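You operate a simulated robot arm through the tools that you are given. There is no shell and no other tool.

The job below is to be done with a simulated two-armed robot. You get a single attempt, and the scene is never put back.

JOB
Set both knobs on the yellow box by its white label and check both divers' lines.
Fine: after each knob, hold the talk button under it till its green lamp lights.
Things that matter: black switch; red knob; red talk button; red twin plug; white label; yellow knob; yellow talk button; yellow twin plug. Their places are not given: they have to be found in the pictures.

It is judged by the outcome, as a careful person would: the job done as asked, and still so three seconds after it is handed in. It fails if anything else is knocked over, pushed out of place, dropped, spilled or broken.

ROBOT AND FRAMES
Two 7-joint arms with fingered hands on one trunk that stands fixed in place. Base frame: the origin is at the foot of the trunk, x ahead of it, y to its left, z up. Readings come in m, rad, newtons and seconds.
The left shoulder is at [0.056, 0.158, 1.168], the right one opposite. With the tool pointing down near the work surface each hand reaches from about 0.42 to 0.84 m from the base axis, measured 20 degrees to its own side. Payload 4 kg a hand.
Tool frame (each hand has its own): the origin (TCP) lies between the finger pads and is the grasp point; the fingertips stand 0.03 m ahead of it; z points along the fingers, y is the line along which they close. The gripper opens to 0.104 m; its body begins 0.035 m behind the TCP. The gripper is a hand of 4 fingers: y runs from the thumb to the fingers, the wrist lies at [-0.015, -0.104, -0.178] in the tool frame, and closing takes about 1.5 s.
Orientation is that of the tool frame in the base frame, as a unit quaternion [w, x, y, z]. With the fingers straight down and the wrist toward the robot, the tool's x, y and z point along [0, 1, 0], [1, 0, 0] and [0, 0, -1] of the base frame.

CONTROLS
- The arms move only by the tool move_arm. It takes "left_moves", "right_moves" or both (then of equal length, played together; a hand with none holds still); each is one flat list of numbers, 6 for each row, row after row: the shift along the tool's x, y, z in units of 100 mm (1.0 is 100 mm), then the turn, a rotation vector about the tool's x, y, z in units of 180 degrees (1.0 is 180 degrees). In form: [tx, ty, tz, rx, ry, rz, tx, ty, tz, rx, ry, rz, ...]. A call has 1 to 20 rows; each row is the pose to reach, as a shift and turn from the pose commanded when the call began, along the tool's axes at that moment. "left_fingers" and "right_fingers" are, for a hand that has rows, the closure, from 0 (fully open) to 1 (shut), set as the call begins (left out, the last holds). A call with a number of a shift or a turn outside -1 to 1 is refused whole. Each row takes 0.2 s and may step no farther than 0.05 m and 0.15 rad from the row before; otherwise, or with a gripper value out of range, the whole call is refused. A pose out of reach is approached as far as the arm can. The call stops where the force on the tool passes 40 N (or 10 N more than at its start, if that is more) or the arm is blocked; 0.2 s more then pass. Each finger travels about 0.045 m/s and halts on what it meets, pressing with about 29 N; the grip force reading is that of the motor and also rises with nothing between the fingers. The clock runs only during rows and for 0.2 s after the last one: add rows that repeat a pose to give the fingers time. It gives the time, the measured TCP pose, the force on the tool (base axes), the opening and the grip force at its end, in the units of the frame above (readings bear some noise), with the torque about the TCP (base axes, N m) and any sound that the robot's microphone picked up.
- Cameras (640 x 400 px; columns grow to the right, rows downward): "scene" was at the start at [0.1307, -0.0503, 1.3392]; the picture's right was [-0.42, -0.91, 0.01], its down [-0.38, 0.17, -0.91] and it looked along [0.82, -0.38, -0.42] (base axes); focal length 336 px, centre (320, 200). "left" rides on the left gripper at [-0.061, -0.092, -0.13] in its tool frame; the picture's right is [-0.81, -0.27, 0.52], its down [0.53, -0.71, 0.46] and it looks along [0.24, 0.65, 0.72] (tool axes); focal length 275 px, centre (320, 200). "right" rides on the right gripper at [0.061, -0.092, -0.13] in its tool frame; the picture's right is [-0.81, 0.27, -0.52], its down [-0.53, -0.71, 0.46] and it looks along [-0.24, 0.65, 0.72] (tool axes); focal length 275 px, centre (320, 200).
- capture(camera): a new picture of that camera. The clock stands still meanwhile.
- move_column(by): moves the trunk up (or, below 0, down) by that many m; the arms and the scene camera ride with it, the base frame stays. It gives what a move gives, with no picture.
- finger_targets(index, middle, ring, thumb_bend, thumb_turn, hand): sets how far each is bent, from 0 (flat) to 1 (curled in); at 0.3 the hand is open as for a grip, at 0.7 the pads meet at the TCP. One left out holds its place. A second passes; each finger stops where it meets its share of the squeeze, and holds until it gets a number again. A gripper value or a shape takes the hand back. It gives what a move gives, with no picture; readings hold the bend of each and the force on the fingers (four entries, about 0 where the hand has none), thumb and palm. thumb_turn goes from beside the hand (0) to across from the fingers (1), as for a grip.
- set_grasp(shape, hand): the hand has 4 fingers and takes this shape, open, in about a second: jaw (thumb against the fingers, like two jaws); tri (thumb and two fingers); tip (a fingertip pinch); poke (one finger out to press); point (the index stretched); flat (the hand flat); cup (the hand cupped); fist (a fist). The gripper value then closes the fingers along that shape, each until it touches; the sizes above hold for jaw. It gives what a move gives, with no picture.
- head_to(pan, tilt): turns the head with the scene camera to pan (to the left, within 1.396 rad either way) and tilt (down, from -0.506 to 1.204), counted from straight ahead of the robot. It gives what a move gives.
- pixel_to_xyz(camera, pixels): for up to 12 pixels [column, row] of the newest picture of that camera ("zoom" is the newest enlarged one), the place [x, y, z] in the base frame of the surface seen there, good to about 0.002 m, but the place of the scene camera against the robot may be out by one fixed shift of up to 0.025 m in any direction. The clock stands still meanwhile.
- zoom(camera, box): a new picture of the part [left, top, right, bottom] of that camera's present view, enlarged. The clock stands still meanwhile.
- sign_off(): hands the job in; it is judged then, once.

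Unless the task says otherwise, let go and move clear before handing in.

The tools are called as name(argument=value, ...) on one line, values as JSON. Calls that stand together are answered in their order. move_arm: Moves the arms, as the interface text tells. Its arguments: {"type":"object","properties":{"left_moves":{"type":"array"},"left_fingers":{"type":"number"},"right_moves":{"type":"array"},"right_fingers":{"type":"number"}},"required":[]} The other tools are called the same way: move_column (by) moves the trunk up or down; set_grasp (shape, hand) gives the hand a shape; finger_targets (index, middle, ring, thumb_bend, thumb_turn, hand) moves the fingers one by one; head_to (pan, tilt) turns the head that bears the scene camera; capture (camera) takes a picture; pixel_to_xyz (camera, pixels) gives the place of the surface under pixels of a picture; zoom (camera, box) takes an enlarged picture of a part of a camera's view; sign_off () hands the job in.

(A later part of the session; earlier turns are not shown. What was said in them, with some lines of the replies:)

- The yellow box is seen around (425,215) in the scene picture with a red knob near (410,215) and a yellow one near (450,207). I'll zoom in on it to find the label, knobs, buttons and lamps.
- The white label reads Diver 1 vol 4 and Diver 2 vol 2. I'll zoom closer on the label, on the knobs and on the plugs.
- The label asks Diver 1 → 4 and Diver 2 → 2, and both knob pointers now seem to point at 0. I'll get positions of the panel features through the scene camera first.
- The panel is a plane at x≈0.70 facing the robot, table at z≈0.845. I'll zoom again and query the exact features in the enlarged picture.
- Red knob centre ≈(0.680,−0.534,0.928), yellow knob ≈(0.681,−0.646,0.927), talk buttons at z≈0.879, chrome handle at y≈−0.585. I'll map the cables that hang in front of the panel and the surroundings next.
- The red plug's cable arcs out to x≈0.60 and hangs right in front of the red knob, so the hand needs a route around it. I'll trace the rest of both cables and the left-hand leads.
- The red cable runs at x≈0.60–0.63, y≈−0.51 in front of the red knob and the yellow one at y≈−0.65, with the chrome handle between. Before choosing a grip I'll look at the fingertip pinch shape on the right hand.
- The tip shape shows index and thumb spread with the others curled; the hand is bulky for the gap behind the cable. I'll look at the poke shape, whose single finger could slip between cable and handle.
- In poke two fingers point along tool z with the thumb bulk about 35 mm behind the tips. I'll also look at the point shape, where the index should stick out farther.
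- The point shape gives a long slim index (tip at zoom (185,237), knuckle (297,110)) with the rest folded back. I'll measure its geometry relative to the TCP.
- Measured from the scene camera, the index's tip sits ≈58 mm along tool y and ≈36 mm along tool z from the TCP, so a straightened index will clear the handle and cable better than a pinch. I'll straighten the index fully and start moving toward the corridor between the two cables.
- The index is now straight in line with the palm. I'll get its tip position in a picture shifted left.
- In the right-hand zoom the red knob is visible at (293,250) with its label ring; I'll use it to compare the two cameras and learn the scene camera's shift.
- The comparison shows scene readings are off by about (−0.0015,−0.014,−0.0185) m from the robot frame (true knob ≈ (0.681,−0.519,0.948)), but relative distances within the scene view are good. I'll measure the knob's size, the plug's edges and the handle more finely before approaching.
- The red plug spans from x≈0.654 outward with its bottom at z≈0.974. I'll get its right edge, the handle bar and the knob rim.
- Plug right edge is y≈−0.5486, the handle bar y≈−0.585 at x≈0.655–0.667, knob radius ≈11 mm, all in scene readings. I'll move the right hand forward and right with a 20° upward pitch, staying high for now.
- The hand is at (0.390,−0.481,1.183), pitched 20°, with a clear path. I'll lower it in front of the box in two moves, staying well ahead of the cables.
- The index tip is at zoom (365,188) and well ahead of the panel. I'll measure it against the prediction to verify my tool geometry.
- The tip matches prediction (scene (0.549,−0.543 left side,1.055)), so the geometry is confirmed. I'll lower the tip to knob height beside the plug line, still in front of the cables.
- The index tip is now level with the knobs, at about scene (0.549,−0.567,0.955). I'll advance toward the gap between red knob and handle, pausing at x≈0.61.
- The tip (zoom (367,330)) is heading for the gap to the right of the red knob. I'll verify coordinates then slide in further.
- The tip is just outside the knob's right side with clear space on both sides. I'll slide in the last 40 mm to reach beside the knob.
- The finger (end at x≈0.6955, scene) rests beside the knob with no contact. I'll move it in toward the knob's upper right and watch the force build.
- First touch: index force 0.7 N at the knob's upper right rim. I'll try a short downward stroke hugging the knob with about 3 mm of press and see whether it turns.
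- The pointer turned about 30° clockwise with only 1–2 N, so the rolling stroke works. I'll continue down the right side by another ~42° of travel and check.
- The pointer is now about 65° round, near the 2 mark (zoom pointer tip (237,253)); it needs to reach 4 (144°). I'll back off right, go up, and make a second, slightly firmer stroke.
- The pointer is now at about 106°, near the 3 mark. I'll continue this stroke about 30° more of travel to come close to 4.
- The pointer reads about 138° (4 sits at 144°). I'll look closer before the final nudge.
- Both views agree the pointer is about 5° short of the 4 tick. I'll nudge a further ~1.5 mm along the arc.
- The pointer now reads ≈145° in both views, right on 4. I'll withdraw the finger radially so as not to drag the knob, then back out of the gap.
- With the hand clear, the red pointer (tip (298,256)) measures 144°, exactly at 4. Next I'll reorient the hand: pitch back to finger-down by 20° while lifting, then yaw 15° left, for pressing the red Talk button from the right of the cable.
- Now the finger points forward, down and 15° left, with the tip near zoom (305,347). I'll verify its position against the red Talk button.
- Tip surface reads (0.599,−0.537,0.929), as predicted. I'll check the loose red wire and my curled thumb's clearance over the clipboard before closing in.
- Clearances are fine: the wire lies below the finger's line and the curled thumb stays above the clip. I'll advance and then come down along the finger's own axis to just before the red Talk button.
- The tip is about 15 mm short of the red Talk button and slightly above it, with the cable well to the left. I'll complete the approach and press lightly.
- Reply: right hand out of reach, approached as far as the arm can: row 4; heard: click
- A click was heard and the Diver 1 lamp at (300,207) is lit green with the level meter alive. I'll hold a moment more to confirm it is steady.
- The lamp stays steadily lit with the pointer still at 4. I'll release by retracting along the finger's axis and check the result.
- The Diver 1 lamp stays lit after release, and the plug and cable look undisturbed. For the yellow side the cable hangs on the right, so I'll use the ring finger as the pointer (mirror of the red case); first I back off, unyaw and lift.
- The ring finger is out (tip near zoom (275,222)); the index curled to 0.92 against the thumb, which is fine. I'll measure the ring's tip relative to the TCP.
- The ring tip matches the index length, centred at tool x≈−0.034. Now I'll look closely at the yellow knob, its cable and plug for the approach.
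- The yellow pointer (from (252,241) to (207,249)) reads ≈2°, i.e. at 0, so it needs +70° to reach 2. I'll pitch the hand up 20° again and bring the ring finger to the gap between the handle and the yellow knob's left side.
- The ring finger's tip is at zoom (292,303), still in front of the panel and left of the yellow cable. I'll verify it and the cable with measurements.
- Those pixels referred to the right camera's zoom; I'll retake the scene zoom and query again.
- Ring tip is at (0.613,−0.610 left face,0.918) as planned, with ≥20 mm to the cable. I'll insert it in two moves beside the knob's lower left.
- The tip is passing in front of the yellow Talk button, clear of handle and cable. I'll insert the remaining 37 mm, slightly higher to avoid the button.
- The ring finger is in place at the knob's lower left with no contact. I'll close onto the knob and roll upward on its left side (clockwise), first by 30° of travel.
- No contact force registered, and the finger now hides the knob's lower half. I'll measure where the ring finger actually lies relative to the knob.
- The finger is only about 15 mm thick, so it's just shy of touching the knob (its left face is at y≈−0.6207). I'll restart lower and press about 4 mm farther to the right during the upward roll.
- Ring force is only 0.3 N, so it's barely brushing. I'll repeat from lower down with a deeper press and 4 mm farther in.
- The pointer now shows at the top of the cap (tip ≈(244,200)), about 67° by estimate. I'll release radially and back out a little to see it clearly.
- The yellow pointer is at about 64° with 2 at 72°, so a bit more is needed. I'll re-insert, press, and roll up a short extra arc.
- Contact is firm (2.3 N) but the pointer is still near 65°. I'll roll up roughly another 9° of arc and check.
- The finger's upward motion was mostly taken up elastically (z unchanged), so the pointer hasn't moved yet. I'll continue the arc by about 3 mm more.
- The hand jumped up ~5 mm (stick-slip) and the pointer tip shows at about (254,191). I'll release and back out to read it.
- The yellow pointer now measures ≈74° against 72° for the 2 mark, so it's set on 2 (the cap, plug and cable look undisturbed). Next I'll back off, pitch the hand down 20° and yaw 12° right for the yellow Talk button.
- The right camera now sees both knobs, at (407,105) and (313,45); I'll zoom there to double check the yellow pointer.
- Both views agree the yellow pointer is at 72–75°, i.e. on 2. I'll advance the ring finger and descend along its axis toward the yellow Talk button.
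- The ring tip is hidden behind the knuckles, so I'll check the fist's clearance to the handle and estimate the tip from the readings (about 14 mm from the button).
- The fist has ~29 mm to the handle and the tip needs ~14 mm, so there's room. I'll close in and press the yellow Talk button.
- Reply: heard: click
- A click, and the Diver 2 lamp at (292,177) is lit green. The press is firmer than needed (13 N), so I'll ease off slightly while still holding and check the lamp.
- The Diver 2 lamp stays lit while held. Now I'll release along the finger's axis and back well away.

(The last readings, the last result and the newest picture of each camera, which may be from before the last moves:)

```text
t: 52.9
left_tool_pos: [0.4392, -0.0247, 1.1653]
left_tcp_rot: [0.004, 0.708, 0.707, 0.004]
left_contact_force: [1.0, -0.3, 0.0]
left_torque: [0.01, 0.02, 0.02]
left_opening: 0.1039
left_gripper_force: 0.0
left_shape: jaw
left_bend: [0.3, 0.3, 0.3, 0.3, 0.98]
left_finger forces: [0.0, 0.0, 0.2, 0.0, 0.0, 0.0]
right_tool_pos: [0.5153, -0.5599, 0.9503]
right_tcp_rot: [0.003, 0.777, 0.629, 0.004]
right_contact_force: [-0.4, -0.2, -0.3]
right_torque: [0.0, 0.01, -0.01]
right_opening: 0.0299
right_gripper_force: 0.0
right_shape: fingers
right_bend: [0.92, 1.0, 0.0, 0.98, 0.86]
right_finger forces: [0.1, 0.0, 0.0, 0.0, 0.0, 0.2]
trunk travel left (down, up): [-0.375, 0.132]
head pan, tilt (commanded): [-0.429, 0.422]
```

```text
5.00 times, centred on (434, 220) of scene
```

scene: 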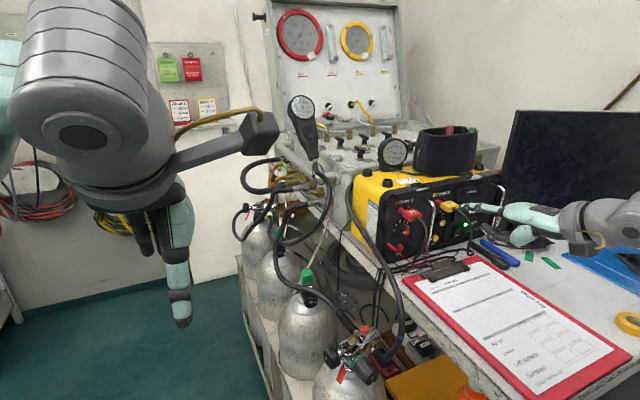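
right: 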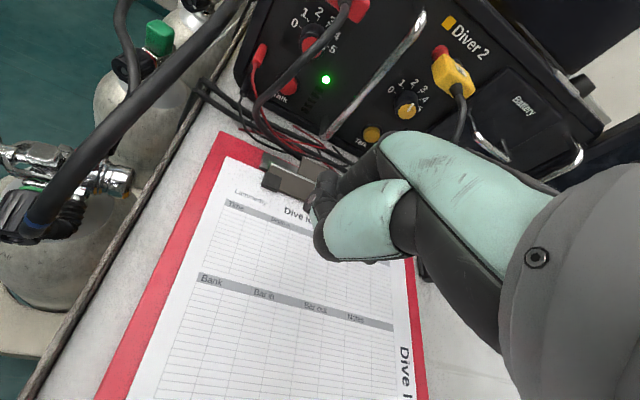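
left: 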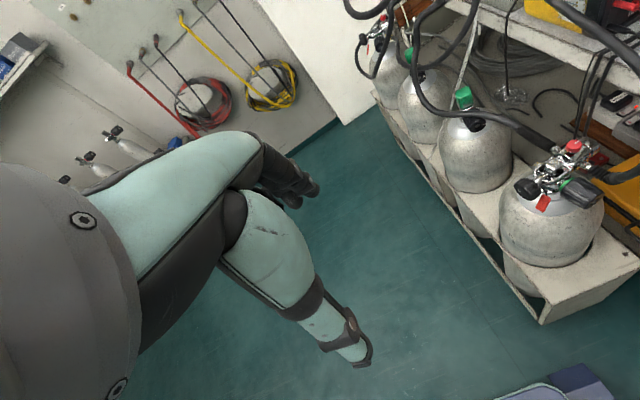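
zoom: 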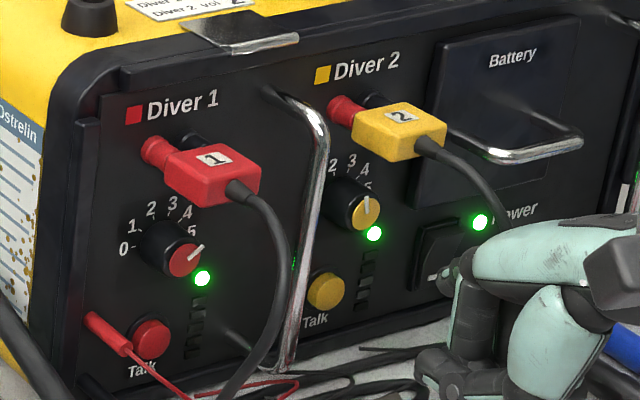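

Both Diver lamps and the power lamp are lit, and plugs and cables look as before. I'll lift the hand back and up, well clear, then make a final check.

move_arm(right_moves=[-0.03, -0.16, -0.3, 0, 0, 0, -0.07, -0.33, -0.6, 0, 0, 0, -0.1, -0.49, -0.9, 0, 0, 0, -0.1, -0.49, -0.9, 0, 0, 0])

move_arm(right_moves=[0.1, -0.3, -0.25, 0, 0, 0, 0.2, -0.6, -0.5, 0, 0, 0, 0.3, -0.9, -0.75, 0, 0, 0, 0.3, -0.9, -0.75, 0, 0, 0])

capture(camera="scene")

zoom(camera="scene", box=[388, 205, 468, 255])

zoom(camera="scene", box=[424, 205, 472, 235])

```text
t: 53.9
left_tool_pos: [0.4395, -0.0242, 1.1664]
left_tcp_rot: [0.004, 0.707, 0.707, 0.005]
left_contact_force: [0.1, -0.2, -0.6]
left_torque: [-0.01, 0.0, -0.02]
left_opening: 0.1038
left_gripper_force: 0.0
left_shape: jaw
left_bend: [0.3, 0.3, 0.3, 0.3, 0.98]
left_finger forces: [0.0, 0.0, 0.1, 0.0, 0.0, 0.0]
right_tool_pos: [0.4632, -0.5593, 1.04]
right_tcp_rot: [0.003, 0.778, 0.628, 0.005]
right_contact_force: [1.1, -0.3, -0.3]
right_torque: [0.0, 0.0, -0.02]
right_opening: 0.0304
right_gripper_force: 0.0
right_shape: fingers
right_bend: [0.92, 1.0, 0.0, 0.98, 0.86]
right_finger forces: [0.0, 0.0, 0.0, 0.0, 0.0, 0.1]
trunk travel left (down, up): [-0.375, 0.132]
head pan, tilt (commanded): [-0.429, 0.422]
```

```text
t: 54.9
left_tool_pos: [0.4403, -0.0252, 1.1666]
left_tcp_rot: [0.004, 0.707, 0.708, 0.004]
left_contact_force: [0.3, 1.0, 0.0]
left_torque: [0.0, 0.02, -0.03]
left_opening: 0.1039
left_gripper_force: 0.1
left_shape: jaw
left_bend: [0.3, 0.3, 0.3, 0.3, 0.98]
left_finger forces: [0.0, 0.1, 0.0, 0.1, 0.0, 0.1]
right_tool_pos: [0.3792, -0.512, 1.1141]
right_tcp_rot: [0.003, 0.779, 0.627, 0.006]
right_contact_force: [-0.2, -0.1, -0.4]
right_torque: [-0.03, 0.0, 0.01]
right_opening: 0.0303
right_gripper_force: 0.0
right_shape: fingers
right_bend: [0.92, 1.0, 0.0, 0.98, 0.86]
right_finger forces: [0.0, 0.0, 0.0, 0.0, 0.0, 0.0]
trunk travel left (down, up): [-0.375, 0.132]
head pan, tilt (commanded): [-0.429, 0.422]
```

```text
taken
```

scene: 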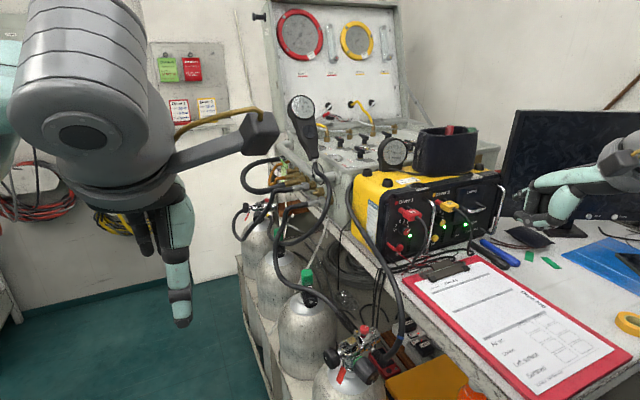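

```text
8.00 times, centred on (428, 230) of scene
```

zoom: 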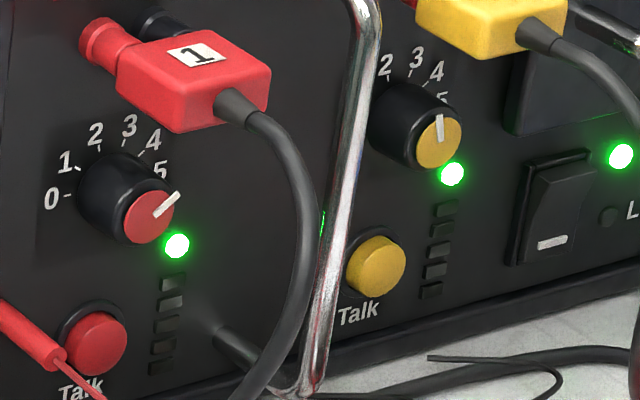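

```text
13.33 times, centred on (448, 220) of scene
```

zoom: 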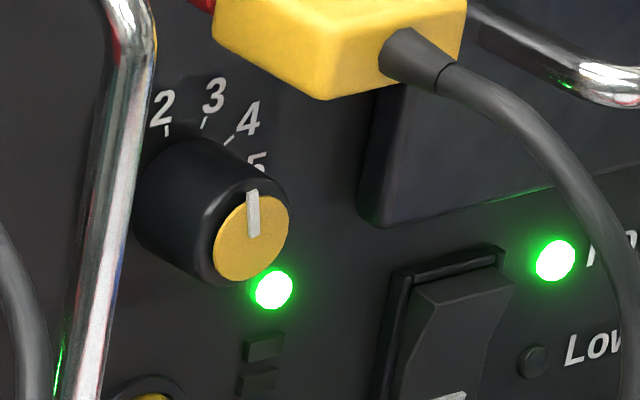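

Final views show red on 4, yellow on 2, both green lamps and the power lamp lit, both plugs and cables in place, and the hand clear. I'll hand the job in.

sign_off()

```text
The job is handed in.
```

Both knobs are set to the white label, red (Diver 1) on 4 and yellow (Diver 2) on 2. In the last pictures the red pointer read about 144°, right on its mark. The yellow read about 74°, within a couple of degrees of the 72° mark for 2.

After each knob I held the talk button under it until its green lamp lit, with a click each time. Both lamps stayed lit after release.

- **Left in place:** both twin plugs and their cables look undisturbed. I did not touch the black switch, and the power lamp is still on. Nothing was knocked over or moved that I could see.
- **Firmer than needed:** the yellow talk button took about 13 N in the panel direction before I eased off. The box showed no lasting shift in the pictures.

The right hand was withdrawn well clear before I handed the job in.
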